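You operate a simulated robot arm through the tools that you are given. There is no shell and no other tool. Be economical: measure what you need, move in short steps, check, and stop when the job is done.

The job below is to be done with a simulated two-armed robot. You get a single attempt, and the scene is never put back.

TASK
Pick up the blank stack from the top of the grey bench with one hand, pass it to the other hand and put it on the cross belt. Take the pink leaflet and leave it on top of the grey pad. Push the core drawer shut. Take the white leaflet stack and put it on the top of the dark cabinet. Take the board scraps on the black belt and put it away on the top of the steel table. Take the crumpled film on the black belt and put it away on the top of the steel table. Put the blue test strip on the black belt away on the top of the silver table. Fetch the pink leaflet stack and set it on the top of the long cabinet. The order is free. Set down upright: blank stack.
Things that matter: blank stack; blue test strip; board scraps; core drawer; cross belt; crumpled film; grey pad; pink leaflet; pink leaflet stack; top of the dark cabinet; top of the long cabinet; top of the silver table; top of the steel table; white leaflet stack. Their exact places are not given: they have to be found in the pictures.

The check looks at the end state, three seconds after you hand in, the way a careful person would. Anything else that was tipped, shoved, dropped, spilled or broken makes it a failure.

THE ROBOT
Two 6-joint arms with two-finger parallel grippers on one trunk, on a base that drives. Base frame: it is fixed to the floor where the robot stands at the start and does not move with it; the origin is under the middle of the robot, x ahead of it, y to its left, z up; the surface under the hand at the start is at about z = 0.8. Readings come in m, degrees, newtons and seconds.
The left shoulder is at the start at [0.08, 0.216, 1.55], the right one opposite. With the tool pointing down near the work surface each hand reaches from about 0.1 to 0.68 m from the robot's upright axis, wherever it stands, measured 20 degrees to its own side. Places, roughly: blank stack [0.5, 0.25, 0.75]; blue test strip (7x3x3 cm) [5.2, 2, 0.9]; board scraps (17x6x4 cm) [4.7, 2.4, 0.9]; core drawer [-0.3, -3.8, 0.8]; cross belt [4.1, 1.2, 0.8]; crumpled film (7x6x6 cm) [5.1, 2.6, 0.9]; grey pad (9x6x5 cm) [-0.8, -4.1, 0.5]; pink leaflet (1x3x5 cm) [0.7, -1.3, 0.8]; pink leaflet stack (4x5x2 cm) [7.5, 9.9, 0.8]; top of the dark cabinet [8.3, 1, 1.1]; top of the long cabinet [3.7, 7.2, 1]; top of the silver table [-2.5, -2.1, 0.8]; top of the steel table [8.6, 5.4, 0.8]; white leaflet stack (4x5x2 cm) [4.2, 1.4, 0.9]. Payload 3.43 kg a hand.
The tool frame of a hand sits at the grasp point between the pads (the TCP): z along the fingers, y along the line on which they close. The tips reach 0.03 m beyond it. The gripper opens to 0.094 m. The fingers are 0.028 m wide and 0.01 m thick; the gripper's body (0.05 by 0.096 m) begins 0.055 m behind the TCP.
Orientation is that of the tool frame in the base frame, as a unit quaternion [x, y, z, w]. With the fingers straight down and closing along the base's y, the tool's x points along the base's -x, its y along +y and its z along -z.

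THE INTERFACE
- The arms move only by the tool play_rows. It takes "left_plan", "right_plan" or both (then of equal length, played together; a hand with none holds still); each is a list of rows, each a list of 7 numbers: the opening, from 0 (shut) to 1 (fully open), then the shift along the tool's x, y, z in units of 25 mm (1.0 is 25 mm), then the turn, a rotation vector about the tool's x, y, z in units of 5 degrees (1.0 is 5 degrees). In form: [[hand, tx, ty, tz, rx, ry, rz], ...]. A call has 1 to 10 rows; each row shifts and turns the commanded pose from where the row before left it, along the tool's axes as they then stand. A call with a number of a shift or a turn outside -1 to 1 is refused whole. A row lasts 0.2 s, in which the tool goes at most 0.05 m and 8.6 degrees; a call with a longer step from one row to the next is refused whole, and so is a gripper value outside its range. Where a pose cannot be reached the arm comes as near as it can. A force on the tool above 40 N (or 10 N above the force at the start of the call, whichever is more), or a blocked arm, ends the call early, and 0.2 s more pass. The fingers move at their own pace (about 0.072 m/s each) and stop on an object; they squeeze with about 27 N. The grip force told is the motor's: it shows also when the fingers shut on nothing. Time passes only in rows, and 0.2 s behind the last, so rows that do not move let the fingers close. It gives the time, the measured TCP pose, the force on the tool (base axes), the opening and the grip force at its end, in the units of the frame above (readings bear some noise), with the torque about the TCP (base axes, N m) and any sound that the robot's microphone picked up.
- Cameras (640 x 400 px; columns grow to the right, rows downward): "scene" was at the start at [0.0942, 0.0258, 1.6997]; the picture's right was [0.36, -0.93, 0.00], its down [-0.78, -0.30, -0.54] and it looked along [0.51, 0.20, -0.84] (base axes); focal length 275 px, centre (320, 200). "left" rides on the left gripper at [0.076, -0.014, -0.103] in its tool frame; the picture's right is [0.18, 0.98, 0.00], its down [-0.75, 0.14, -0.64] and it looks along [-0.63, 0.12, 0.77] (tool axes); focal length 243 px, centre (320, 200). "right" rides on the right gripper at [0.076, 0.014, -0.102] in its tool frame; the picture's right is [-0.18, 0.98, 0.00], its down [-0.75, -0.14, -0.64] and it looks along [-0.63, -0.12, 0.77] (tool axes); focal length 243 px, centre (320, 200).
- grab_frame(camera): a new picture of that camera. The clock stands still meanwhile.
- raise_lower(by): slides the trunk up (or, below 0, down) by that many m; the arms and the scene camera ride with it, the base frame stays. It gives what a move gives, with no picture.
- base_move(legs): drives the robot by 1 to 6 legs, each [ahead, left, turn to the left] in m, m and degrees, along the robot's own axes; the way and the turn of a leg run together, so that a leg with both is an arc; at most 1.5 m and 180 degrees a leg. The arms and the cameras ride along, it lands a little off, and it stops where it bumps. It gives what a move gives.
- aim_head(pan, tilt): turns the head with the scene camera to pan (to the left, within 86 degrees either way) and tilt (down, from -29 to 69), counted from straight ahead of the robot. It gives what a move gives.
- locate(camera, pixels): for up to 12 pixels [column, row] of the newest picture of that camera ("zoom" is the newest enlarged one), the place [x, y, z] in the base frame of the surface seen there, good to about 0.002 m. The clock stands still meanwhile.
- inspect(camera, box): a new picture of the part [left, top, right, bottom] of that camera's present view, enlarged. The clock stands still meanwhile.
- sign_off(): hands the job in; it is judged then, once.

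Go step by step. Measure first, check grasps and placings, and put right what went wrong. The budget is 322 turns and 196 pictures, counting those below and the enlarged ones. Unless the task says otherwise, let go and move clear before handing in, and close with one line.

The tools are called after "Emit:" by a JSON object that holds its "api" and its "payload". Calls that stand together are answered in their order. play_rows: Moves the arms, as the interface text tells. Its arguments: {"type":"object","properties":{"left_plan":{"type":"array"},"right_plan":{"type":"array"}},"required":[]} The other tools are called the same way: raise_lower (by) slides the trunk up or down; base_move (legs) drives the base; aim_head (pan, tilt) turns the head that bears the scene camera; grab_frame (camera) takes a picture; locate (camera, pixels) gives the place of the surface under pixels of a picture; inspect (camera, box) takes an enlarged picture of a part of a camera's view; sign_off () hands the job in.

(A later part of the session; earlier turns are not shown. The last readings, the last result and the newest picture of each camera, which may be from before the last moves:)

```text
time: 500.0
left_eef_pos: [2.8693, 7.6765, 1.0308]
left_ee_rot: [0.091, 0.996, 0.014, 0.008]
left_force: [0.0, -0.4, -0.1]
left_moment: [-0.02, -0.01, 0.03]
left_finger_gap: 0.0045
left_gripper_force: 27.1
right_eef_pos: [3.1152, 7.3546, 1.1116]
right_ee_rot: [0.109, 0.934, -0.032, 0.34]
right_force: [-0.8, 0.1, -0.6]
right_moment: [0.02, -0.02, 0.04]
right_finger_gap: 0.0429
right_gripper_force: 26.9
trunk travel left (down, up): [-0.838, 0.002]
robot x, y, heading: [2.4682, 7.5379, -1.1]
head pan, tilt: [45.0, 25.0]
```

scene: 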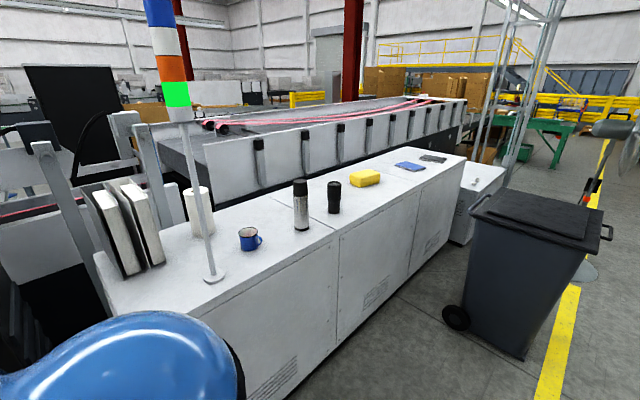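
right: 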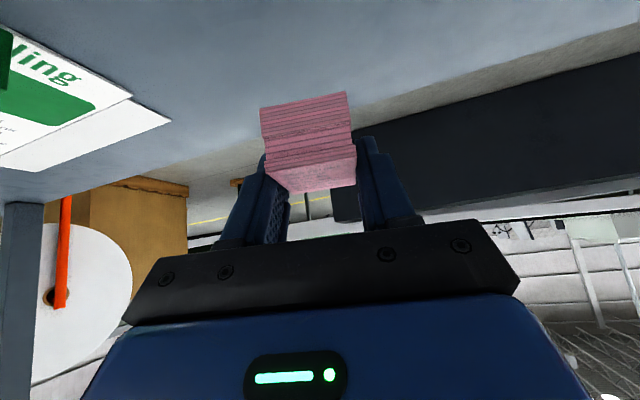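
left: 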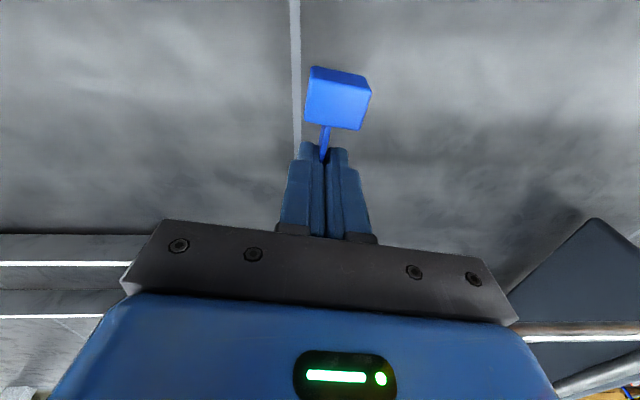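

Height 1.11 — clear of the top. Drive forward 0.36 and check.

Emit:
{"api": "base_move", "payload": {"legs": [[0.35, 0, 1]]}}

Emit:
{"api": "aim_head", "payload": {"pan": -10, "tilt": 45}}

Emit:
{"api": "grab_frame", "payload": {"camera": "scene"}}

Emit:
{"api": "grab_frame", "payload": {"camera": "right"}}

```text
time: 502.3
left_eef_pos: [3.2154, 7.6791, 1.031]
left_ee_rot: [0.083, 0.996, 0.015, 0.009]
left_force: [-1.0, 0.3, 0.6]
left_moment: [0.03, 0.03, -0.01]
left_finger_gap: 0.0048
left_gripper_force: 26.9
right_eef_pos: [3.4655, 7.3603, 1.1135]
right_ee_rot: [0.102, 0.934, -0.029, 0.342]
right_force: [0.0, -1.2, -0.3]
right_moment: [0.01, -0.01, 0.01]
right_finger_gap: 0.0427
right_gripper_force: 27.0
trunk travel left (down, up): [-0.838, 0.002]
robot x, y, heading: [2.8177, 7.5342, -0.3]
head pan, tilt: [45.0, 25.0]
```

```text
time: 503.5
left_eef_pos: [3.2171, 7.6791, 1.0298]
left_ee_rot: [0.083, 0.996, 0.014, 0.008]
left_force: [-0.7, -0.3, -1.0]
left_moment: [0.01, -0.01, -0.04]
left_finger_gap: 0.0045
left_gripper_force: 27.3
right_eef_pos: [3.4693, 7.3611, 1.1119]
right_ee_rot: [0.102, 0.934, -0.028, 0.341]
right_force: [-0.3, 0.5, -0.5]
right_moment: [0.03, -0.01, 0.01]
right_finger_gap: 0.0428
right_gripper_force: 27.0
trunk travel left (down, up): [-0.838, 0.002]
robot x, y, heading: [2.819, 7.5312, 0.0]
head pan, tilt: [-10.0, 45.0]
```

```text
81 pictures are left
```

scene: 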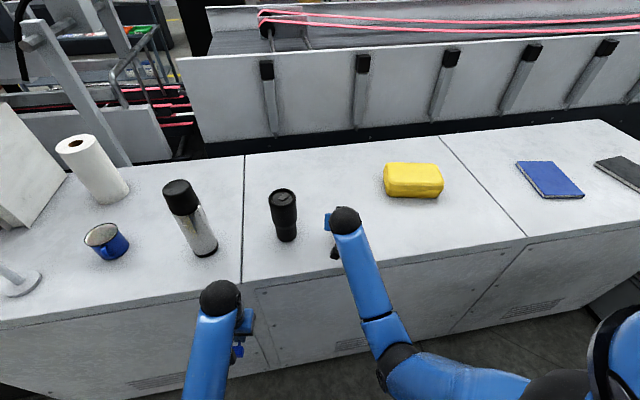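

```text
80 pictures are left
```

right: 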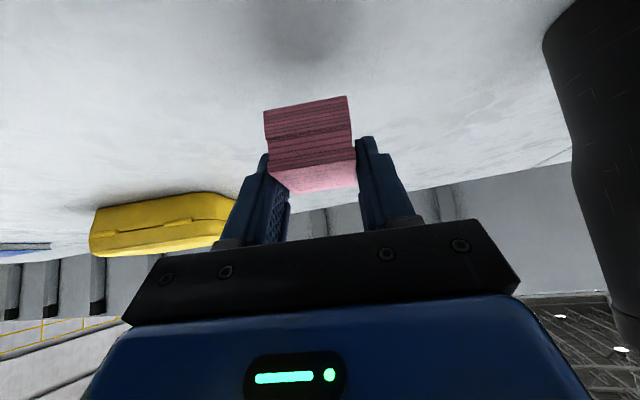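

Position is good. Lower gently.

Emit:
{"api": "play_rows", "payload": {"right_plan": [[0, 0.4, 0, 0.46, 0, 0, 0], [0, 0.36, 0, 0.42, 0, 0, 0], [0, 0, 0, 0, 0, 0, 0]]}}

Emit:
{"api": "play_rows", "payload": {"right_plan": [[0, 0.08, 0, 0.1, 0, 0, 0], [0, 0.08, 0, 0.1, 0, 0, 0], [0, 0, 0, 0, 0, 0, 0]]}}

```text
time: 504.3
left_eef_pos: [3.2185, 7.6784, 1.0308]
left_ee_rot: [0.083, 0.996, 0.014, 0.008]
left_force: [-0.1, 0.7, -0.5]
left_moment: [-0.02, 0.0, 0.01]
left_finger_gap: 0.0045
left_gripper_force: 26.6
right_eef_pos: [3.4677, 7.3619, 1.0829]
right_ee_rot: [0.1, 0.934, -0.028, 0.341]
right_force: [0.2, 0.3, -1.5]
right_moment: [0.0, -0.01, -0.02]
right_finger_gap: 0.0428
right_gripper_force: 27.5
trunk travel left (down, up): [-0.838, 0.002]
robot x, y, heading: [2.8204, 7.533, -0.2]
head pan, tilt: [-10.0, 45.0]
```

```text
time: 505.1
left_eef_pos: [3.2176, 7.6795, 1.0298]
left_ee_rot: [0.082, 0.996, 0.014, 0.009]
left_force: [0.2, -0.2, -0.1]
left_moment: [-0.01, 0.01, 0.03]
left_finger_gap: 0.0045
left_gripper_force: 27.1
right_eef_pos: [3.4693, 7.3609, 1.0762]
right_ee_rot: [0.1, 0.934, -0.028, 0.341]
right_force: [-0.4, -0.1, -0.3]
right_moment: [-0.03, 0.01, -0.03]
right_finger_gap: 0.0428
right_gripper_force: 27.0
trunk travel left (down, up): [-0.838, 0.002]
robot x, y, heading: [2.8172, 7.5326, -0.2]
head pan, tilt: [-10.0, 45.0]
```

Emit:
{"api": "play_rows", "payload": {"right_plan": [[0, 0.04, 0, 0.05, 0, 0, 0], [0, 0.04, 0, 0.05, 0, 0, 0], [0, 0, 0, 0, 0, 0, 0]]}}

Emit:
{"api": "grab_frame", "payload": {"camera": "right"}}

```text
time: 505.9
left_eef_pos: [3.2188, 7.6791, 1.0302]
left_ee_rot: [0.083, 0.996, 0.014, 0.008]
left_force: [-0.3, 0.1, 0.1]
left_moment: [-0.02, 0.01, 0.02]
left_finger_gap: 0.0047
left_gripper_force: 26.8
right_eef_pos: [3.4677, 7.3608, 1.0733]
right_ee_rot: [0.102, 0.934, -0.028, 0.342]
right_force: [-0.2, 1.2, -0.3]
right_moment: [0.01, -0.03, 0.02]
right_finger_gap: 0.0427
right_gripper_force: 27.5
trunk travel left (down, up): [-0.838, 0.002]
robot x, y, heading: [2.8198, 7.5314, -0.3]
head pan, tilt: [-10.0, 45.0]
```

```text
79 pictures are left
```

right: 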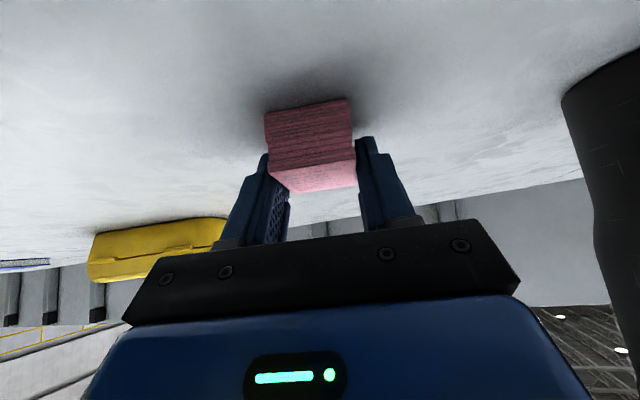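

Emit:
{"api": "play_rows", "payload": {"right_plan": [[0, 0.04, 0, 0.05, 0, 0, 0], [0, 0, 0, 0, 0, 0, 0]]}}

```text
time: 506.5
left_eef_pos: [3.2171, 7.6792, 1.0297]
left_ee_rot: [0.082, 0.997, 0.014, 0.009]
left_force: [-0.2, 0.0, -0.1]
left_moment: [0.02, 0.01, -0.03]
left_finger_gap: 0.0044
left_gripper_force: 27.4
right_eef_pos: [3.468, 7.3624, 1.0723]
right_ee_rot: [0.101, 0.934, -0.028, 0.341]
right_force: [0.1, -0.3, 1.9]
right_moment: [-0.1, -0.09, 0.01]
right_finger_gap: 0.0427
right_gripper_force: 26.8
trunk travel left (down, up): [-0.838, 0.002]
robot x, y, heading: [2.8213, 7.5325, -0.3]
head pan, tilt: [-10.0, 45.0]
```

Contact. Release and retreat along the approach line.

Emit:
{"api": "play_rows", "payload": {"right_plan": [[0.8, 0, 0, 0, 0, 0, 0], [0.8, 0, 0, 0, 0, 0, 0], [0.8, 0, 0, 0, 0, 0, 0], [0.8, -0.2, 0, -0.6, 0, 0, 0], [0.8, -0.2, 0, -0.6, 0, 0, 0], [0.8, -0.2, 0, -0.6, 0, 0, 0], [0.8, 0, 0, -0.6, 0, 0, 0]]}}

Emit:
{"api": "grab_frame", "payload": {"camera": "right"}}

```text
time: 508.1
left_eef_pos: [3.2183, 7.6791, 1.0296]
left_ee_rot: [0.083, 0.996, 0.014, 0.008]
left_force: [0.8, 0.0, 0.2]
left_moment: [0.04, 0.02, -0.01]
left_finger_gap: 0.0047
left_gripper_force: 27.1
right_eef_pos: [3.4416, 7.365, 1.1267]
right_ee_rot: [0.101, 0.934, -0.028, 0.341]
right_force: [0.4, -0.1, 0.2]
right_moment: [0.0, -0.01, -0.01]
right_finger_gap: 0.0754
right_gripper_force: 0.0
trunk travel left (down, up): [-0.838, 0.002]
robot x, y, heading: [2.8233, 7.5328, -0.1]
head pan, tilt: [-10.0, 45.0]
```

```text
78 pictures are left
```

right: 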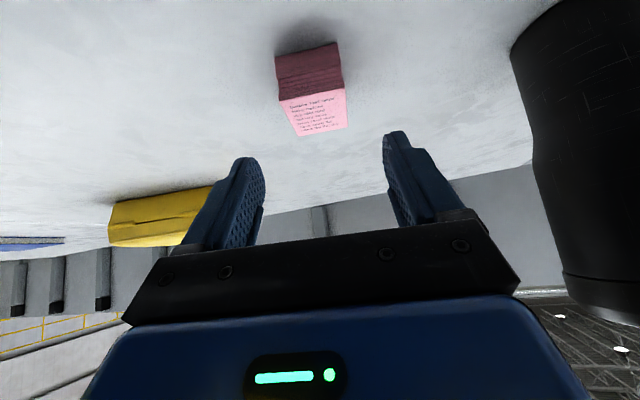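

Pink stack placed. Back off, straighten the right hand, and head south.

Emit:
{"api": "base_move", "payload": {"legs": [[-0.45, 0, 0], [0, 0, -90]]}}

Emit:
{"api": "play_rows", "payload": {"right_plan": [[1, 0, 0, 0, 0, 1, 0], [1, 0, 0, 0, 0, 1, 0], [1, 0, 0, 0, 0, 1, 0], [1, 0, 0, 0, 0, 1, 0], [1, 0, 0, 0, 0, 1, 0], [1, 0, 0, 0, 0, 1, 0], [1, 0, 0, 0, 0, 1, 0], [1, 0, 0, 0, 0, 1, 0], [1, 0, 0, 0, 0, 0, -1], [1, 0, 0, 0, 0, 0, -1]]}}

Emit:
{"api": "base_move", "payload": {"legs": [[0, -0.75, 0], [1.4, 0, 0], [1.4, 0, 0], [1.4, 0, 0], [1.4, 0, 0]]}}

Emit:
{"api": "aim_head", "payload": {"pan": -20, "tilt": 25}}

Emit:
{"api": "grab_frame", "payload": {"camera": "scene"}}

```text
time: 514.8
left_eef_pos: [2.4953, 7.1323, 1.0305]
left_ee_rot: [0.774, 0.632, 0.004, 0.017]
left_force: [-0.3, 0.1, -0.3]
left_moment: [0.02, 0.02, 0.01]
left_finger_gap: 0.0048
left_gripper_force: 26.9
right_eef_pos: [2.173, 6.9193, 1.1269]
right_ee_rot: [0.743, 0.575, -0.265, 0.216]
right_force: [-0.1, 0.1, -0.3]
right_moment: [0.02, 0.0, -0.03]
right_finger_gap: 0.0751
right_gripper_force: 0.0
trunk travel left (down, up): [-0.838, 0.002]
robot x, y, heading: [2.3621, 7.5354, -92.7]
head pan, tilt: [-10.0, 45.0]
```

```text
time: 517.0
left_eef_pos: [2.495, 7.1318, 1.0309]
left_ee_rot: [0.775, 0.632, 0.004, 0.015]
left_force: [0.3, -0.2, -0.5]
left_moment: [-0.01, 0.02, 0.01]
left_finger_gap: 0.0045
left_gripper_force: 27.6
right_eef_pos: [2.1745, 6.9191, 1.1274]
right_ee_rot: [0.732, 0.681, 0.004, 0.006]
right_force: [-0.3, -0.6, -0.5]
right_moment: [0.02, -0.01, -0.04]
right_finger_gap: 0.094
right_gripper_force: 0.1
trunk travel left (down, up): [-0.838, 0.002]
robot x, y, heading: [2.3617, 7.5344, -92.4]
head pan, tilt: [-10.0, 45.0]
```

```text
time: 547.4
left_eef_pos: [1.6389, 1.5531, 1.0307]
left_ee_rot: [0.771, 0.637, 0.004, 0.015]
left_force: [0.3, 0.1, -0.3]
left_moment: [-0.03, 0.03, 0.0]
left_finger_gap: 0.0046
left_gripper_force: 27.2
right_eef_pos: [1.32, 1.3345, 1.1281]
right_ee_rot: [0.729, 0.684, 0.004, 0.007]
right_force: [-0.4, 0.3, -0.1]
right_moment: [-0.01, 0.01, -0.02]
right_finger_gap: 0.0942
right_gripper_force: 0.1
trunk travel left (down, up): [-0.838, 0.002]
robot x, y, heading: [1.5062, 1.9532, -91.4]
head pan, tilt: [-10.0, 45.0]
```

```text
time: 548.2
left_eef_pos: [1.6409, 1.5512, 1.0311]
left_ee_rot: [0.771, 0.637, 0.004, 0.017]
left_force: [-0.6, 0.3, 0.1]
left_moment: [0.01, 0.01, -0.02]
left_finger_gap: 0.0045
left_gripper_force: 27.1
right_eef_pos: [1.3216, 1.3339, 1.1271]
right_ee_rot: [0.728, 0.685, 0.004, 0.007]
right_force: [-0.5, 0.0, -0.2]
right_moment: [0.02, -0.02, -0.03]
right_finger_gap: 0.0942
right_gripper_force: 0.1
trunk travel left (down, up): [-0.838, 0.002]
robot x, y, heading: [1.5031, 1.9533, -91.4]
head pan, tilt: [-20.0, 25.0]
```

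```text
77 pictures are left
```

scene: 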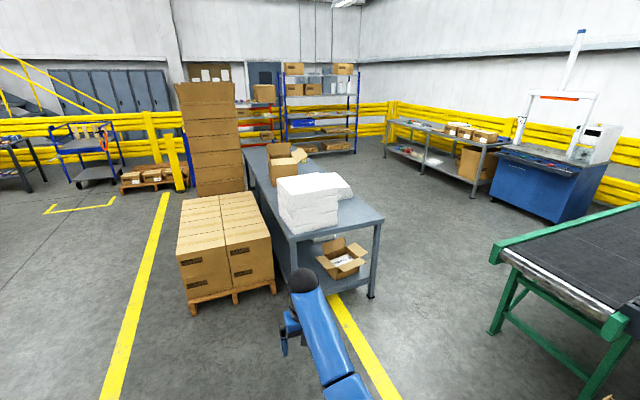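

Emit:
{"api": "locate", "payload": {"camera": "scene", "pixels": [[430, 130], [480, 145], [400, 122], [500, 255], [375, 225], [350, 180], [265, 130], [320, 125], [560, 165], [460, 165], [400, 200], [310, 120]]}}

Emit:
{"api": "inspect", "payload": {"camera": "scene", "box": [220, 50, 540, 250]}}

```text
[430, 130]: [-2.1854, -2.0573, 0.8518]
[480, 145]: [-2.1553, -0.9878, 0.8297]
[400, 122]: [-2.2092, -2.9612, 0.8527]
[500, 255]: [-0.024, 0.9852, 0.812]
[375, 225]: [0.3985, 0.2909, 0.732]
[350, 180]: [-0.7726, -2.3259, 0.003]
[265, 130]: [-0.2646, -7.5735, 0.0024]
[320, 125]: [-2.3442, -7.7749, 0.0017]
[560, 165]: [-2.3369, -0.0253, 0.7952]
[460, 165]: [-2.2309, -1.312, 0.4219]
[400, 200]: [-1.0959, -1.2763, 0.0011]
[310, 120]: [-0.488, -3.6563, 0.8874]
```

```text
2.00 times, centred on (380, 150) of scene
```

zoom: 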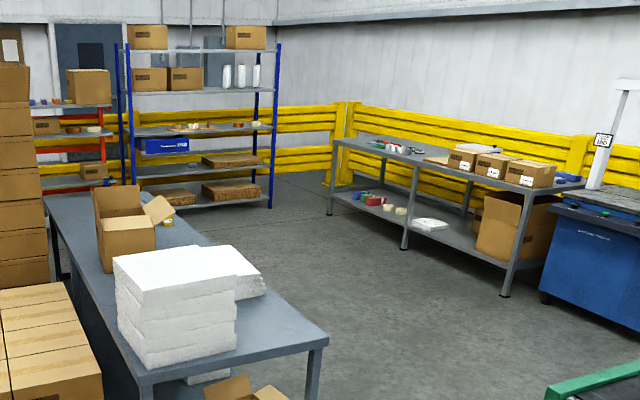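

Now I see the silver table (front x≈−2.17, y −3…−1) and the open blue drawer at [−0.5,−3.66,0.89]. Go back through the gap by which I came.

Emit:
{"api": "base_move", "payload": {"legs": [[0, 0, 91.4], [-0.45, -0.5, 0], [-0.45, -0.52, 0]]}}

Emit:
{"api": "base_move", "payload": {"legs": [[-0.41, -0.17, 0], [-0.3, -0.1, 0], [0, -0.6, 0], [-0.6, -0.3, 0]]}}

```text
time: 559.1
left_eef_pos: [0.9852, 1.0904, 1.0298]
left_ee_rot: [0.096, 0.995, 0.014, 0.008]
left_force: [0.4, 0.2, 0.2]
left_moment: [0.0, 0.05, 0.0]
left_finger_gap: 0.0046
left_gripper_force: 27.0
right_eef_pos: [1.2014, 0.772, 1.1272]
right_ee_rot: [0.031, 0.999, 0.007, 0.001]
right_force: [0.9, 0.6, 0.1]
right_moment: [-0.02, 0.02, 0.0]
right_finger_gap: 0.094
right_gripper_force: 0.0
trunk travel left (down, up): [-0.838, 0.002]
robot x, y, heading: [0.5839, 0.9568, -1.5]
head pan, tilt: [-20.0, 25.0]
```

```text
time: 563.1
left_eef_pos: [0.3589, 0.8577, 1.0287]
left_ee_rot: [0.108, 0.994, 0.012, 0.006]
left_force: [0.8, 0.3, -0.5]
left_moment: [-0.05, 0.02, 0.03]
left_finger_gap: 0.0046
left_gripper_force: 27.3
right_eef_pos: [0.5661, 0.5334, 1.1246]
right_ee_rot: [0.043, 0.999, 0.005, 0.0]
right_force: [0.1, 0.3, -0.3]
right_moment: [-0.04, 0.05, 0.0]
right_finger_gap: 0.0942
right_gripper_force: 0.0
trunk travel left (down, up): [-0.838, 0.002]
robot x, y, heading: [-0.0509, 0.73, -3.2]
head pan, tilt: [-20.0, 25.0]
stopped in leg 2: the robot was blocked; the commanded pose is now the measured one
```

Emit:
{"api": "base_move", "payload": {"legs": [[0.03, -0.3, 0], [-0.02, -0.45, 2], [-0.7, -0.3, 0]]}}

Emit:
{"api": "aim_head", "payload": {"pan": -80, "tilt": 25}}

Emit:
{"api": "grab_frame", "payload": {"camera": "scene"}}

```text
time: 571.3
left_eef_pos: [-0.3803, -0.1849, 1.0296]
left_ee_rot: [0.076, 0.997, 0.014, 0.006]
left_force: [0.2, 0.1, -0.1]
left_moment: [0.0, -0.05, 0.01]
left_finger_gap: 0.0046
left_gripper_force: 27.0
right_eef_pos: [-0.153, -0.4949, 1.1273]
right_ee_rot: [0.011, 1.0, 0.008, 0.001]
right_force: [-0.4, -0.3, -0.7]
right_moment: [-0.03, -0.04, -0.03]
right_finger_gap: 0.0941
right_gripper_force: 0.1
trunk travel left (down, up): [-0.838, 0.002]
robot x, y, heading: [-0.7796, -0.3356, 0.6]
head pan, tilt: [-20.0, 25.0]
```

```text
time: 572.6
left_eef_pos: [-0.3814, -0.1847, 1.0286]
left_ee_rot: [0.077, 0.997, 0.015, 0.007]
left_force: [0.5, -0.2, -0.1]
left_moment: [0.01, -0.03, -0.03]
left_finger_gap: 0.0044
left_gripper_force: 27.7
right_eef_pos: [-0.1555, -0.4956, 1.1268]
right_ee_rot: [0.012, 1.0, 0.008, 0.001]
right_force: [-0.2, 0.4, 0.8]
right_moment: [0.01, 0.01, -0.01]
right_finger_gap: 0.0941
right_gripper_force: 0.0
trunk travel left (down, up): [-0.838, 0.002]
robot x, y, heading: [-0.7787, -0.3306, 0.3]
head pan, tilt: [-80.0, 25.0]
```

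```text
75 pictures are left
```

scene: 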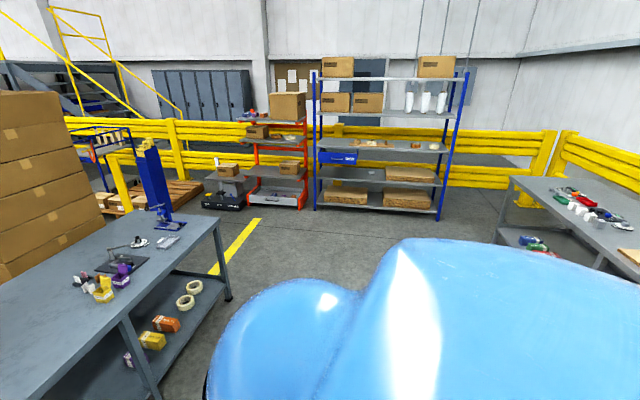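

Emit:
{"api": "base_move", "payload": {"legs": [[0, 0, -180], [0.15, 0.85, 0], [0.15, 0.85, 0]]}}

Emit:
{"api": "aim_head", "payload": {"pan": 0, "tilt": 38}}

Emit:
{"api": "grab_frame", "payload": {"camera": "scene"}}

Emit:
{"api": "locate", "payload": {"camera": "scene", "pixels": [[300, 200], [340, 200], [370, 230], [250, 200], [200, 200], [150, 200], [260, 230], [400, 200], [440, 200], [320, 250], [320, 180], [220, 220]]}}

```text
time: 588.6
left_eef_pos: [-1.399, -2.1952, 1.03]
left_ee_rot: [0.998, -0.055, -0.007, 0.016]
left_force: [0.0, -0.1, -0.5]
left_moment: [0.0, -0.01, 0.02]
left_finger_gap: 0.0047
left_gripper_force: 27.3
right_eef_pos: [-1.6404, -1.8943, 1.1269]
right_ee_rot: [1.0, 0.009, -0.001, 0.009]
right_force: [-0.5, 0.9, 0.7]
right_moment: [0.0, 0.04, -0.03]
right_finger_gap: 0.094
right_gripper_force: 0.0
trunk travel left (down, up): [-0.838, 0.002]
robot x, y, heading: [-1.0131, -2.0263, -177.1]
head pan, tilt: [-80.0, 25.0]
```

```text
time: 590.1
left_eef_pos: [-1.4012, -2.1962, 1.0295]
left_ee_rot: [0.998, -0.056, -0.007, 0.015]
left_force: [-1.3, -0.1, 0.1]
left_moment: [0.01, 0.01, 0.05]
left_finger_gap: 0.0045
left_gripper_force: 26.9
right_eef_pos: [-1.6415, -1.8959, 1.1273]
right_ee_rot: [1.0, 0.009, -0.001, 0.007]
right_force: [0.2, -0.2, 0.1]
right_moment: [-0.01, 0.0, 0.02]
right_finger_gap: 0.0941
right_gripper_force: 0.0
trunk travel left (down, up): [-0.838, 0.002]
robot x, y, heading: [-1.0055, -2.0298, -177.0]
head pan, tilt: [0.0, 38.0]
```

```text
74 pictures are left
```

scene: 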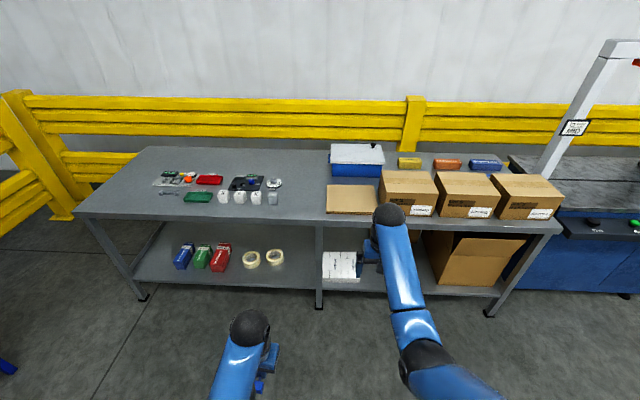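

```text
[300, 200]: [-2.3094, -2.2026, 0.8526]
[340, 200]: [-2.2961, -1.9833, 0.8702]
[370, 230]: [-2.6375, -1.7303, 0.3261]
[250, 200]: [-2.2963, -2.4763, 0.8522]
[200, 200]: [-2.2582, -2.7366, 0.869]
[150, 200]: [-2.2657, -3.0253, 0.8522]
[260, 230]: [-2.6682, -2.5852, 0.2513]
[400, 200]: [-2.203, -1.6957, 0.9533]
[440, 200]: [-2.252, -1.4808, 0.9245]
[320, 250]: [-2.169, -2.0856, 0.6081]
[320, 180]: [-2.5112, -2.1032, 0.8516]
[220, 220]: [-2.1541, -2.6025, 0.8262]
```

Free spot at (−2.33, −2.19), top z 0.852. Drive up to the table.

Emit:
{"api": "base_move", "payload": {"legs": [[0.78, 0, -3]]}}

Emit:
{"api": "play_rows", "payload": {"left_plan": [[0, -0.9, 0, 0, 0, 0, 0], [0, -0.9, 0, 0, 0, 0, 0], [0, -0.9, 0, 0, 0, 0, 0], [0, -0.9, 0, 0, 0, 0, 0], [0, -0.9, 0, 0, 0, 0, 0], [0, -0.4, 0, 0, 0, 0, 0]]}}

Emit:
{"api": "grab_frame", "payload": {"camera": "left"}}

Emit:
{"api": "grab_frame", "payload": {"camera": "scene"}}

```text
time: 594.3
left_eef_pos: [-2.1817, -2.1912, 1.0289]
left_ee_rot: [0.996, -0.084, -0.007, 0.016]
left_force: [0.7, 0.0, 0.1]
left_moment: [0.02, 0.02, 0.0]
left_finger_gap: 0.0045
left_gripper_force: 27.0
right_eef_pos: [-2.4042, -1.8766, 1.1277]
right_ee_rot: [1.0, -0.019, -0.002, 0.008]
right_force: [0.5, 0.1, -0.2]
right_moment: [-0.01, -0.03, 0.0]
right_finger_gap: 0.0939
right_gripper_force: 0.1
trunk travel left (down, up): [-0.838, 0.002]
robot x, y, heading: [-1.7836, -2.0463, 179.8]
head pan, tilt: [0.0, 38.0]
```

```text
time: 595.7
left_eef_pos: [-2.3023, -2.1698, 1.0308]
left_ee_rot: [0.996, -0.085, -0.007, 0.015]
left_force: [0.3, -0.7, -1.0]
left_moment: [-0.02, -0.04, 0.01]
left_finger_gap: 0.0046
left_gripper_force: 26.9
right_eef_pos: [-2.4052, -1.8784, 1.1276]
right_ee_rot: [1.0, -0.019, -0.001, 0.008]
right_force: [0.1, 0.6, 0.8]
right_moment: [0.01, 0.06, 0.01]
right_finger_gap: 0.0942
right_gripper_force: 0.1
trunk travel left (down, up): [-0.838, 0.002]
robot x, y, heading: [-1.7836, -2.0459, 179.9]
head pan, tilt: [0.0, 38.0]
```

```text
73 pictures are left
```

left: 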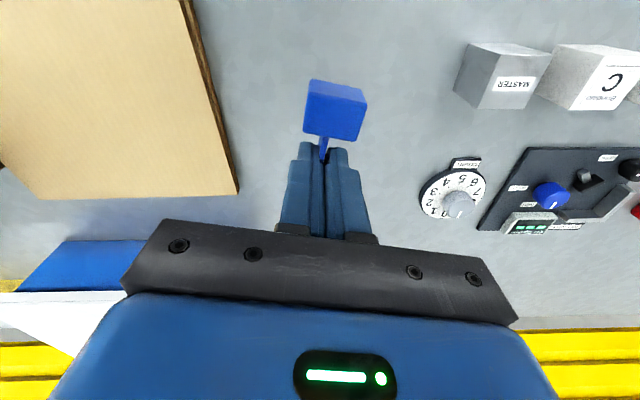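

```text
72 pictures are left
```

scene: 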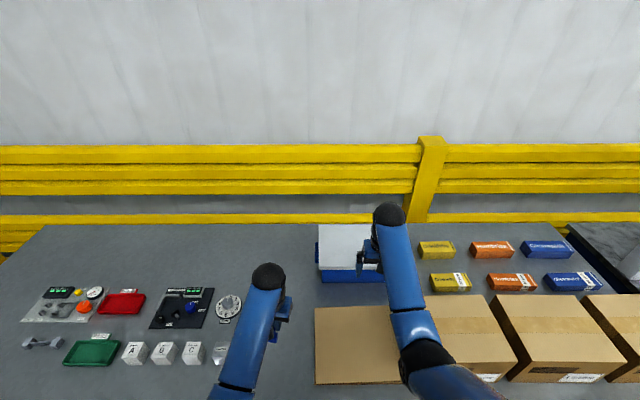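

Shift 1.5 cm from the cardboard and lower.

Emit:
{"api": "play_rows", "payload": {"left_plan": [[0, 0, 0.6, 0, 0, 0, 0], [0, 0, 0, 0.9, 0, 0, 0], [0, 0, 0, 0.9, 0, 0, 0], [0, 0, 0, 0.9, 0, 0, 0], [0, 0, 0, 0.9, 0, 0, 0], [0, 0, 0, 0.9, 0, 0, 0], [0, 0, 0, 0.8, 0, 0, 0], [0, 0, 0, 0.25, 0, 0, 0], [0, 0, 0, 0, 0, 0, 0]]}}

Emit:
{"api": "grab_frame", "payload": {"camera": "left"}}

```text
time: 597.7
left_eef_pos: [-2.3082, -2.1884, 0.8931]
left_ee_rot: [0.996, -0.084, -0.006, 0.015]
left_force: [-0.3, -0.7, 0.3]
left_moment: [-0.02, 0.05, 0.04]
left_finger_gap: 0.0048
left_gripper_force: 27.4
right_eef_pos: [-2.4059, -1.8777, 1.1269]
right_ee_rot: [1.0, -0.019, -0.001, 0.007]
right_force: [-0.8, 0.4, -0.4]
right_moment: [0.02, 0.0, 0.01]
right_finger_gap: 0.0941
right_gripper_force: 0.1
trunk travel left (down, up): [-0.838, 0.002]
robot x, y, heading: [-1.7831, -2.0464, 179.9]
head pan, tilt: [0.0, 38.0]
```

```text
71 pictures are left
```

left: 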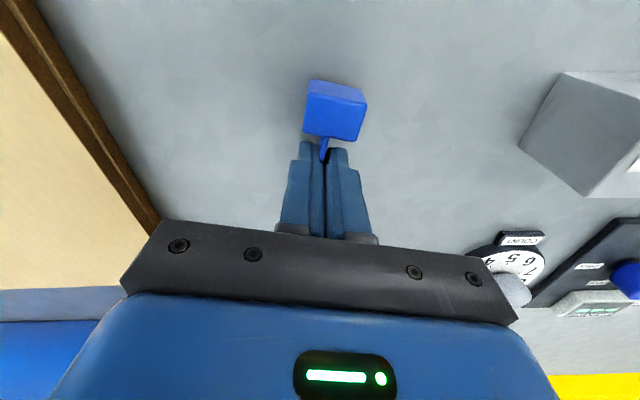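

Emit:
{"api": "play_rows", "payload": {"left_plan": [[0, 0, 0, 0.12, 0, 0, 0], [0, 0, 0, 0.1, 0, 0, 0], [0, 0, 0, 0, 0, 0, 0]]}}

```text
time: 598.5
left_eef_pos: [-2.3078, -2.1891, 0.8865]
left_ee_rot: [0.996, -0.084, -0.007, 0.015]
left_force: [0.2, 0.1, -0.2]
left_moment: [0.0, 0.03, 0.0]
left_finger_gap: 0.0045
left_gripper_force: 27.3
right_eef_pos: [-2.4057, -1.877, 1.1278]
right_ee_rot: [1.0, -0.019, -0.001, 0.008]
right_force: [0.2, 0.5, 0.0]
right_moment: [0.03, -0.02, -0.01]
right_finger_gap: 0.0938
right_gripper_force: 0.0
trunk travel left (down, up): [-0.838, 0.002]
robot x, y, heading: [-1.7843, -2.0448, 179.8]
head pan, tilt: [0.0, 38.0]
```

Emit:
{"api": "play_rows", "payload": {"left_plan": [[0, 0, 0, 0.08, 0, 0, 0], [0, 0, 0, 0.06, 0, 0, 0], [0, 0, 0, 0, 0, 0, 0]]}}

```text
time: 599.3
left_eef_pos: [-2.3072, -2.1897, 0.8838]
left_ee_rot: [0.996, -0.086, -0.008, 0.015]
left_force: [-0.1, -1.2, -0.8]
left_moment: [-0.03, 0.01, 0.01]
left_finger_gap: 0.0046
left_gripper_force: 27.1
right_eef_pos: [-2.4061, -1.8765, 1.1264]
right_ee_rot: [1.0, -0.02, 0.0, 0.007]
right_force: [1.0, 0.1, 0.5]
right_moment: [-0.02, 0.02, 0.03]
right_finger_gap: 0.0942
right_gripper_force: 0.0
trunk travel left (down, up): [-0.838, 0.002]
robot x, y, heading: [-1.7852, -2.0487, 179.8]
head pan, tilt: [0.0, 38.0]
```

Within ~2 mm; one more small step then open partly.

Emit:
{"api": "play_rows", "payload": {"left_plan": [[0, 0, 0, 0.05, 0, 0, 0], [0.4, 0, 0, 0, 0, 0, 0], [0.4, 0, 0, 0, 0, 0, 0], [0.4, 0, 0, 0, 0, 0, 0], [0.4, 0, 0, -0.8, 0, 0, 0], [0.4, 0, 0, -0.8, 0, 0, 0], [0.4, 0, 0, -0.8, 0, 0, 0], [0.4, 0, 0, -0.8, 0, 0, 0], [0.4, 0, 0, -0.8, 0, 0, 0]]}}

Emit:
{"api": "grab_frame", "payload": {"camera": "left"}}

```text
time: 601.3
left_eef_pos: [-2.3068, -2.1862, 0.9828]
left_ee_rot: [0.996, -0.085, -0.007, 0.015]
left_force: [0.6, 0.0, -0.3]
left_moment: [0.0, 0.01, -0.02]
left_finger_gap: 0.0377
left_gripper_force: 0.1
right_eef_pos: [-2.4054, -1.8769, 1.1273]
right_ee_rot: [1.0, -0.02, -0.001, 0.007]
right_force: [0.0, 0.1, 0.3]
right_moment: [0.01, -0.01, 0.02]
right_finger_gap: 0.0941
right_gripper_force: 0.1
trunk travel left (down, up): [-0.838, 0.002]
robot x, y, heading: [-1.7868, -2.0417, 179.8]
head pan, tilt: [0.0, 38.0]
```

```text
70 pictures are left
```

left: 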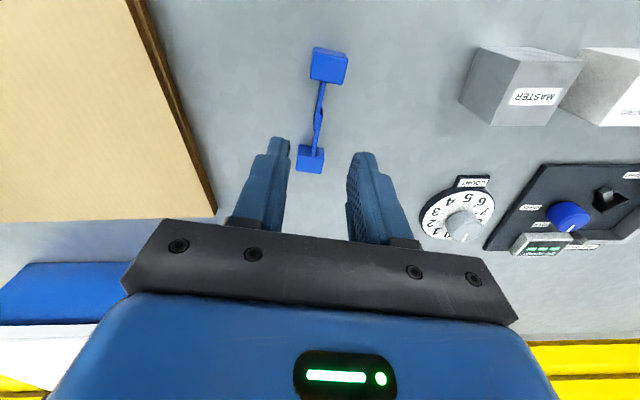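

Strip placed. Now go to the bench's right end for the pink leaflet.

Emit:
{"api": "base_move", "payload": {"legs": [[-1.1, 0, 0], [0, 0, 180], [0.5, 0.85, 0]]}}

Emit:
{"api": "aim_head", "payload": {"pan": -10, "tilt": 45}}

Emit:
{"api": "grab_frame", "payload": {"camera": "scene"}}

```text
time: 619.0
left_eef_pos: [0.3647, -1.0591, 0.9829]
left_ee_rot: [0.087, 0.996, 0.015, 0.007]
left_force: [-0.2, -0.1, 1.0]
left_moment: [0.01, -0.03, 0.01]
left_finger_gap: 0.0374
left_gripper_force: 0.1
right_eef_pos: [0.4598, -1.3698, 1.126]
right_ee_rot: [0.023, 1.0, 0.008, 0.001]
right_force: [1.0, -0.1, -0.6]
right_moment: [0.02, 0.01, -0.06]
right_finger_gap: 0.0941
right_gripper_force: 0.0
trunk travel left (down, up): [-0.838, 0.002]
robot x, y, heading: [-0.1633, -1.194, -0.6]
head pan, tilt: [0.0, 38.0]
```

```text
time: 619.8
left_eef_pos: [0.3639, -1.0591, 0.9834]
left_ee_rot: [0.087, 0.996, 0.015, 0.007]
left_force: [-0.5, -0.2, -0.8]
left_moment: [0.0, 0.03, 0.0]
left_finger_gap: 0.0375
left_gripper_force: 0.1
right_eef_pos: [0.4625, -1.3682, 1.1265]
right_ee_rot: [0.022, 1.0, 0.009, 0.001]
right_force: [-0.1, -0.9, 0.3]
right_moment: [-0.01, 0.01, 0.04]
right_finger_gap: 0.0939
right_gripper_force: 0.1
trunk travel left (down, up): [-0.838, 0.002]
robot x, y, heading: [-0.1605, -1.1952, -0.7]
head pan, tilt: [-10.0, 45.0]
```

```text
69 pictures are left
```

scene: 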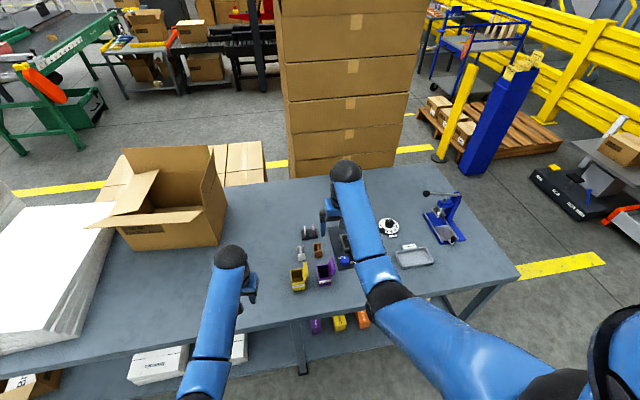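

Emit:
{"api": "inspect", "payload": {"camera": "scene", "box": [270, 190, 430, 290]}}

Emit:
{"api": "grab_frame", "payload": {"camera": "right"}}

```text
4.00 times, centred on (350, 240) of scene
```

zoom: 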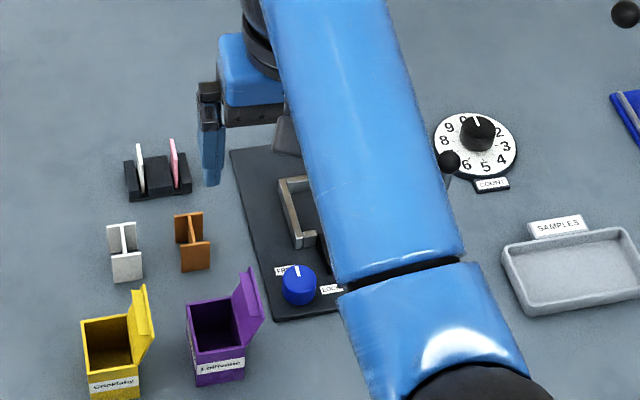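

```text
67 pictures are left
```

right: 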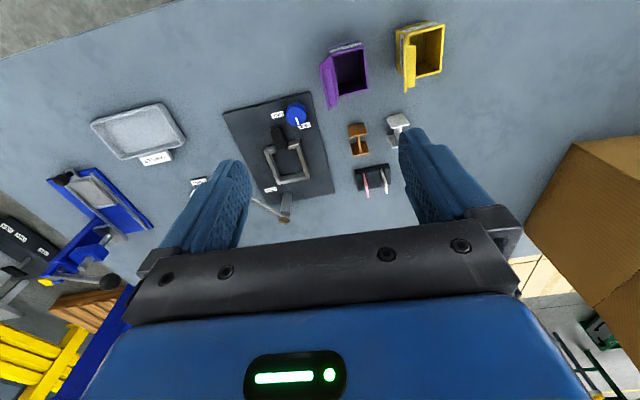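

The pink leaflet stands in a black slotted holder beside a white one. Measure.

Emit:
{"api": "locate", "payload": {"camera": "zoom", "pixels": [[173, 142], [175, 180], [178, 160], [140, 148], [141, 190], [128, 175], [185, 170], [160, 192], [155, 155], [186, 190], [100, 160], [172, 150]]}}

Emit:
{"api": "inspect", "payload": {"camera": "right", "box": [320, 120, 440, 220]}}

```text
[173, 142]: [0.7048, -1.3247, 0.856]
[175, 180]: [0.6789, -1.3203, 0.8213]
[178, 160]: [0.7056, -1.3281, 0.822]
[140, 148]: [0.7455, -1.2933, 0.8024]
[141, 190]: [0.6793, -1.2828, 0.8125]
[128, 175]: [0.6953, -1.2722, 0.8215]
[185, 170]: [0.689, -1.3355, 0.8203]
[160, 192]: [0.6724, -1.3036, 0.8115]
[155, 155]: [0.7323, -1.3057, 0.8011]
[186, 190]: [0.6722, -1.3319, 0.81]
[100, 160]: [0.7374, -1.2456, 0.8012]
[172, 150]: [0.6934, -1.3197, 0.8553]
```

```text
4.00 times, centred on (380, 170) of right
```

zoom: 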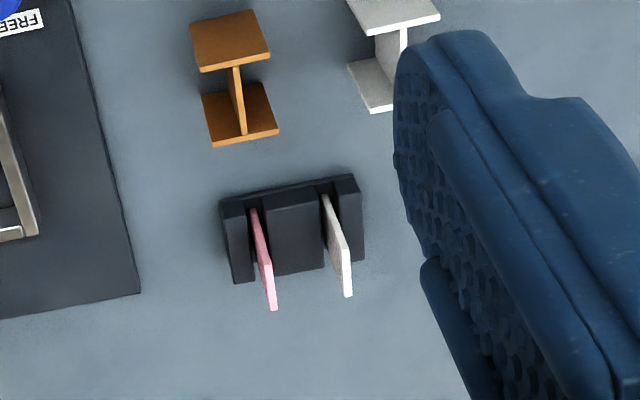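

Pink plate: centre (0.692, −1.322), top z 0.857, thin, standing along x (−6°); holder top 0.821. Retract the left hand, advance the base, and align the right hand with a narrow opening.

Emit:
{"api": "play_rows", "payload": {"left_plan": [[0.4, 1, 0, 0, 0, 0, 0], [0.4, 1, 0, 0, 0, 0, 0], [0.4, 1, 0, 0, 0, 0, 0], [0.4, 1, 0, 0, 0, 0, 0], [0.4, 1, 0, 0, 0, 0, 0], [0.4, 0, 0, 0, 0, 0, 0]], "right_plan": [[0.28, 0, 0, 0, 0, 0, 0.7], [0.28, 0, 0, 0, 0, 0, 0], [0.28, 0, 0, 0, 0, 0, 0], [0.28, 0, 0, 0, 0, 0, 0], [0.28, 0, 0, 0, 0, 0, 0], [0.28, 0, 0, 0, 0, 0, 0]]}}

Emit:
{"api": "base_move", "payload": {"legs": [[0.2, 0, 0]]}}

Emit:
{"api": "raise_lower", "payload": {"by": -0.12}}

Emit:
{"api": "grab_frame", "payload": {"camera": "right"}}

```text
time: 621.2
left_eef_pos: [0.241, -1.0368, 0.9821]
left_ee_rot: [0.087, 0.996, 0.016, 0.007]
left_force: [0.1, -0.5, 1.1]
left_moment: [-0.01, 0.01, 0.04]
left_finger_gap: 0.0376
left_gripper_force: 0.0
right_eef_pos: [0.4623, -1.3679, 1.127]
right_ee_rot: [0.053, 0.999, 0.008, 0.0]
right_force: [0.4, 0.6, 0.6]
right_moment: [0.02, 0.01, -0.02]
right_finger_gap: 0.0262
right_gripper_force: 0.0
trunk travel left (down, up): [-0.838, 0.002]
robot x, y, heading: [-0.1584, -1.1956, -0.7]
head pan, tilt: [-10.0, 45.0]
```

```text
time: 622.8
left_eef_pos: [0.4414, -1.0397, 0.9846]
left_ee_rot: [0.088, 0.996, 0.015, 0.009]
left_force: [-0.6, 0.5, 0.1]
left_moment: [-0.03, -0.04, 0.02]
left_finger_gap: 0.0375
left_gripper_force: 0.0
right_eef_pos: [0.6612, -1.3724, 1.1292]
right_ee_rot: [0.054, 0.999, 0.009, 0.002]
right_force: [-0.2, 0.7, 0.2]
right_moment: [0.03, -0.06, 0.02]
right_finger_gap: 0.0264
right_gripper_force: 0.1
trunk travel left (down, up): [-0.838, 0.002]
robot x, y, heading: [0.0415, -1.201, -0.9]
head pan, tilt: [-10.0, 45.0]
```

```text
time: 624.3
left_eef_pos: [0.4449, -1.0386, 0.8616]
left_ee_rot: [0.088, 0.996, 0.014, 0.006]
left_force: [0.9, -0.1, 0.2]
left_moment: [0.0, -0.03, -0.05]
left_finger_gap: 0.0377
left_gripper_force: 0.0
right_eef_pos: [0.6647, -1.3726, 1.0075]
right_ee_rot: [0.053, 0.999, 0.008, 0.0]
right_force: [-0.2, 0.0, -0.2]
right_moment: [0.01, -0.03, -0.01]
right_finger_gap: 0.0263
right_gripper_force: 0.1
trunk travel left (down, up): [-0.718, 0.122]
robot x, y, heading: [0.0416, -1.1995, -0.9]
head pan, tilt: [-10.0, 45.0]
```

```text
65 pictures are left
```

right: 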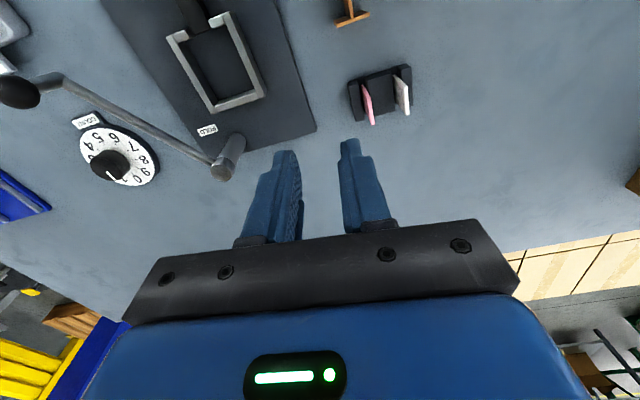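

Emit:
{"api": "inspect", "payload": {"camera": "right", "box": [330, 50, 430, 140]}}

Emit:
{"api": "locate", "payload": {"camera": "right", "pixels": [[365, 88], [373, 122], [369, 105], [403, 90], [407, 113], [235, 140], [222, 175], [385, 85], [380, 75]]}}

```text
4.44 times, centred on (380, 95) of right
```

zoom: 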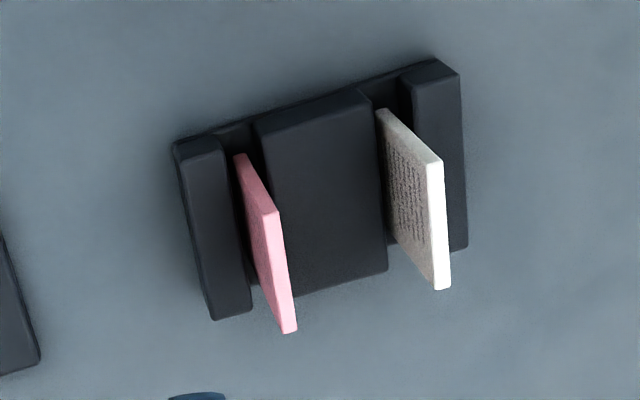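

```text
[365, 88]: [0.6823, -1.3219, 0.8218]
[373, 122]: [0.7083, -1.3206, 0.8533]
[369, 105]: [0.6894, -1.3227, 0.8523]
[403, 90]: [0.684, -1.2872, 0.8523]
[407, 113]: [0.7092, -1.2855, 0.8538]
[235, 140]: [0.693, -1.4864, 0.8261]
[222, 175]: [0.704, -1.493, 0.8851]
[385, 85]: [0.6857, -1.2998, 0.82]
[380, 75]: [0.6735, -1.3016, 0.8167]
```

Emit:
{"api": "locate", "payload": {"camera": "zoom", "pixels": [[182, 148], [435, 66], [218, 312], [460, 245], [240, 157], [278, 216], [290, 322], [440, 170], [443, 280], [385, 115], [195, 200], [440, 100]]}}

```text
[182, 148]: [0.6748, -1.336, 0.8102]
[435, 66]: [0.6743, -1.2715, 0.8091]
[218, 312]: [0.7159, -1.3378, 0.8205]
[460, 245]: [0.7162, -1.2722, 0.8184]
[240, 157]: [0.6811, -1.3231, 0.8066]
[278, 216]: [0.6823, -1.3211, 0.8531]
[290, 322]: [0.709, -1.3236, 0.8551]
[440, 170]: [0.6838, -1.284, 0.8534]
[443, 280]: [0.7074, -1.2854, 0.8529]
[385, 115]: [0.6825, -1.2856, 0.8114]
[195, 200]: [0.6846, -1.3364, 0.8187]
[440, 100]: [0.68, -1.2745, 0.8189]
```

Holder is aligned with y; plate centre (0.6955, −1.322). Undo the yaw, move above and descend partly.

Emit:
{"api": "play_rows", "payload": {"right_plan": [[0.28, 0, 0, 0, 0, 0, -0.6], [0.28, 0, 0, 0, 0, 0, -0.6], [0.28, -0.61, 1.0, 0, 0, 0, 0], [0.28, -0.62, 1.0, 0, 0, 0, 0], [0.28, 0, 0, 0.9, 0, 0, 0], [0.28, 0, 0, 0.9, 0, 0, 0], [0.28, 0, 0, 0.9, 0, 0, 0], [0.28, 0, 0, 0, 0, 0, 0]]}}

Emit:
{"api": "grab_frame", "payload": {"camera": "right"}}

```text
time: 626.1
left_eef_pos: [0.4441, -1.0397, 0.8617]
left_ee_rot: [0.087, 0.996, 0.015, 0.007]
left_force: [0.4, 0.1, -0.4]
left_moment: [-0.01, -0.01, 0.0]
left_finger_gap: 0.0375
left_gripper_force: 0.0
right_eef_pos: [0.6954, -1.3206, 0.938]
right_ee_rot: [0.001, 1.0, 0.008, 0.001]
right_force: [-0.1, -0.6, -0.1]
right_moment: [0.01, -0.01, 0.0]
right_finger_gap: 0.0262
right_gripper_force: 0.0
trunk travel left (down, up): [-0.718, 0.122]
robot x, y, heading: [0.0487, -1.1967, -0.8]
head pan, tilt: [-10.0, 45.0]
```

```text
63 pictures are left
```

right: 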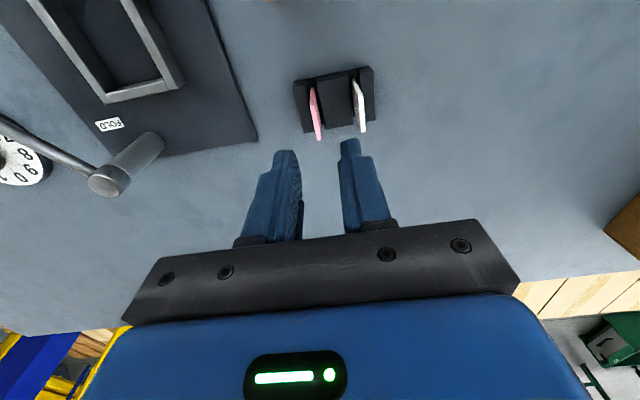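

Aligned. Descend to z≈0.866 and close.

Emit:
{"api": "play_rows", "payload": {"right_plan": [[0.28, 0, 0, 0.8, 0, 0, 0], [0.28, 0, 0, 0.8, 0, 0, 0], [0.28, 0, 0, 0.8, 0, 0, 0], [0.28, 0, 0, 0.5, 0, 0, 0], [0, 0, 0, 0, 0, 0, 0], [0, 0, 0, 0, 0, 0, 0], [0, 0, 0, 0, 0, 0, 0]]}}

Emit:
{"api": "grab_frame", "payload": {"camera": "right"}}

```text
time: 627.7
left_eef_pos: [0.4443, -1.0395, 0.8629]
left_ee_rot: [0.088, 0.996, 0.016, 0.007]
left_force: [-0.7, -0.5, 1.1]
left_moment: [0.0, 0.0, 0.01]
left_finger_gap: 0.0376
left_gripper_force: 0.0
right_eef_pos: [0.696, -1.3201, 0.8685]
right_ee_rot: [0.002, 1.0, 0.008, 0.001]
right_force: [0.9, -3.2, 0.6]
right_moment: [-0.15, -0.04, 0.03]
right_finger_gap: 0.0008
right_gripper_force: 27.2
trunk travel left (down, up): [-0.718, 0.122]
robot x, y, heading: [0.0446, -1.1963, -0.7]
head pan, tilt: [-10.0, 45.0]
```

```text
62 pictures are left
```

right: 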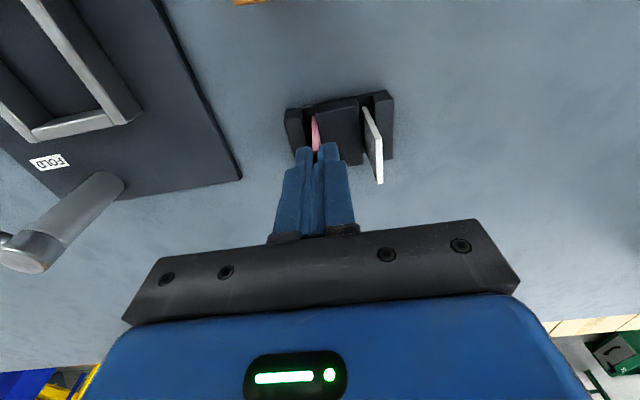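

Gap is tiny; lift a bit and see whether it holds the plate.

Emit:
{"api": "play_rows", "payload": {"right_plan": [[0, 0, 0, -0.4, 0, 0, 0], [0, 0, 0, -0.6, 0, 0, 0], [0, 0, 0, 0, 0, 0, 0]]}}

Emit:
{"api": "grab_frame", "payload": {"camera": "right"}}

```text
time: 628.5
left_eef_pos: [0.4445, -1.0389, 0.8627]
left_ee_rot: [0.088, 0.996, 0.015, 0.007]
left_force: [-0.4, 0.4, 0.3]
left_moment: [-0.01, -0.04, 0.02]
left_finger_gap: 0.0377
left_gripper_force: 0.1
right_eef_pos: [0.6946, -1.3192, 0.8918]
right_ee_rot: [0.001, 1.0, 0.008, 0.001]
right_force: [0.0, -0.1, -0.5]
right_moment: [0.01, -0.02, -0.04]
right_finger_gap: 0.0007
right_gripper_force: 26.7
trunk travel left (down, up): [-0.718, 0.122]
robot x, y, heading: [0.0449, -1.1973, -0.4]
head pan, tilt: [-10.0, 45.0]
```

```text
61 pictures are left
```

right: 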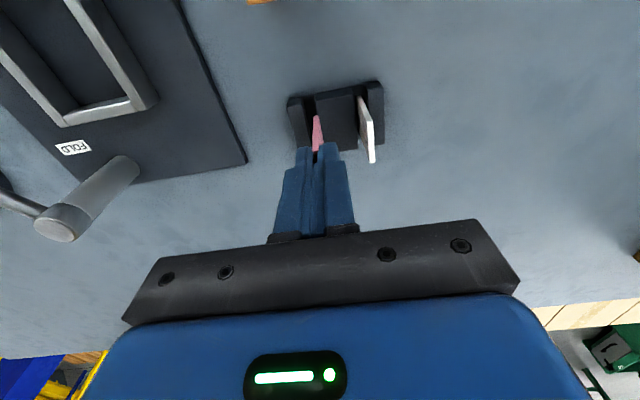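

Emit:
{"api": "play_rows", "payload": {"right_plan": [[0, 0, 0, -0.8, 0, 0, 0], [0, 0, 0, -0.8, 0, 0, 0], [0, 0, 0, 0, 0, 0, 0]]}}

Emit:
{"api": "inspect", "payload": {"camera": "right", "box": [260, 70, 400, 170]}}

```text
time: 629.3
left_eef_pos: [0.4455, -1.04, 0.8627]
left_ee_rot: [0.088, 0.996, 0.015, 0.007]
left_force: [-0.2, 0.5, 0.2]
left_moment: [-0.03, -0.01, -0.03]
left_finger_gap: 0.0376
left_gripper_force: 0.1
right_eef_pos: [0.6957, -1.3183, 0.9319]
right_ee_rot: [0.0, 1.0, 0.008, 0.001]
right_force: [0.4, -0.3, 0.3]
right_moment: [-0.03, 0.0, -0.05]
right_finger_gap: 0.0006
right_gripper_force: 26.9
trunk travel left (down, up): [-0.718, 0.122]
robot x, y, heading: [0.0428, -1.1951, -0.9]
head pan, tilt: [-10.0, 45.0]
```

```text
4.00 times, centred on (330, 120) of right
```

zoom: 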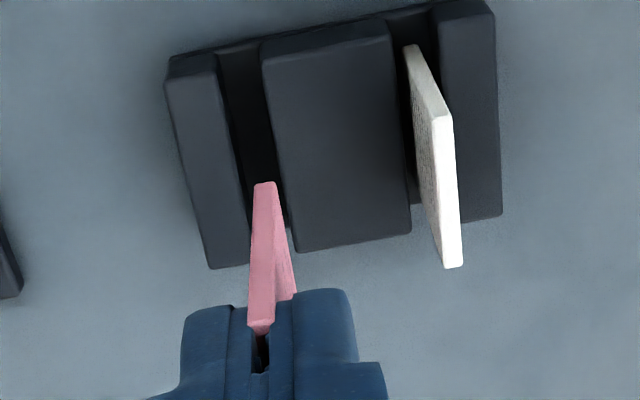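

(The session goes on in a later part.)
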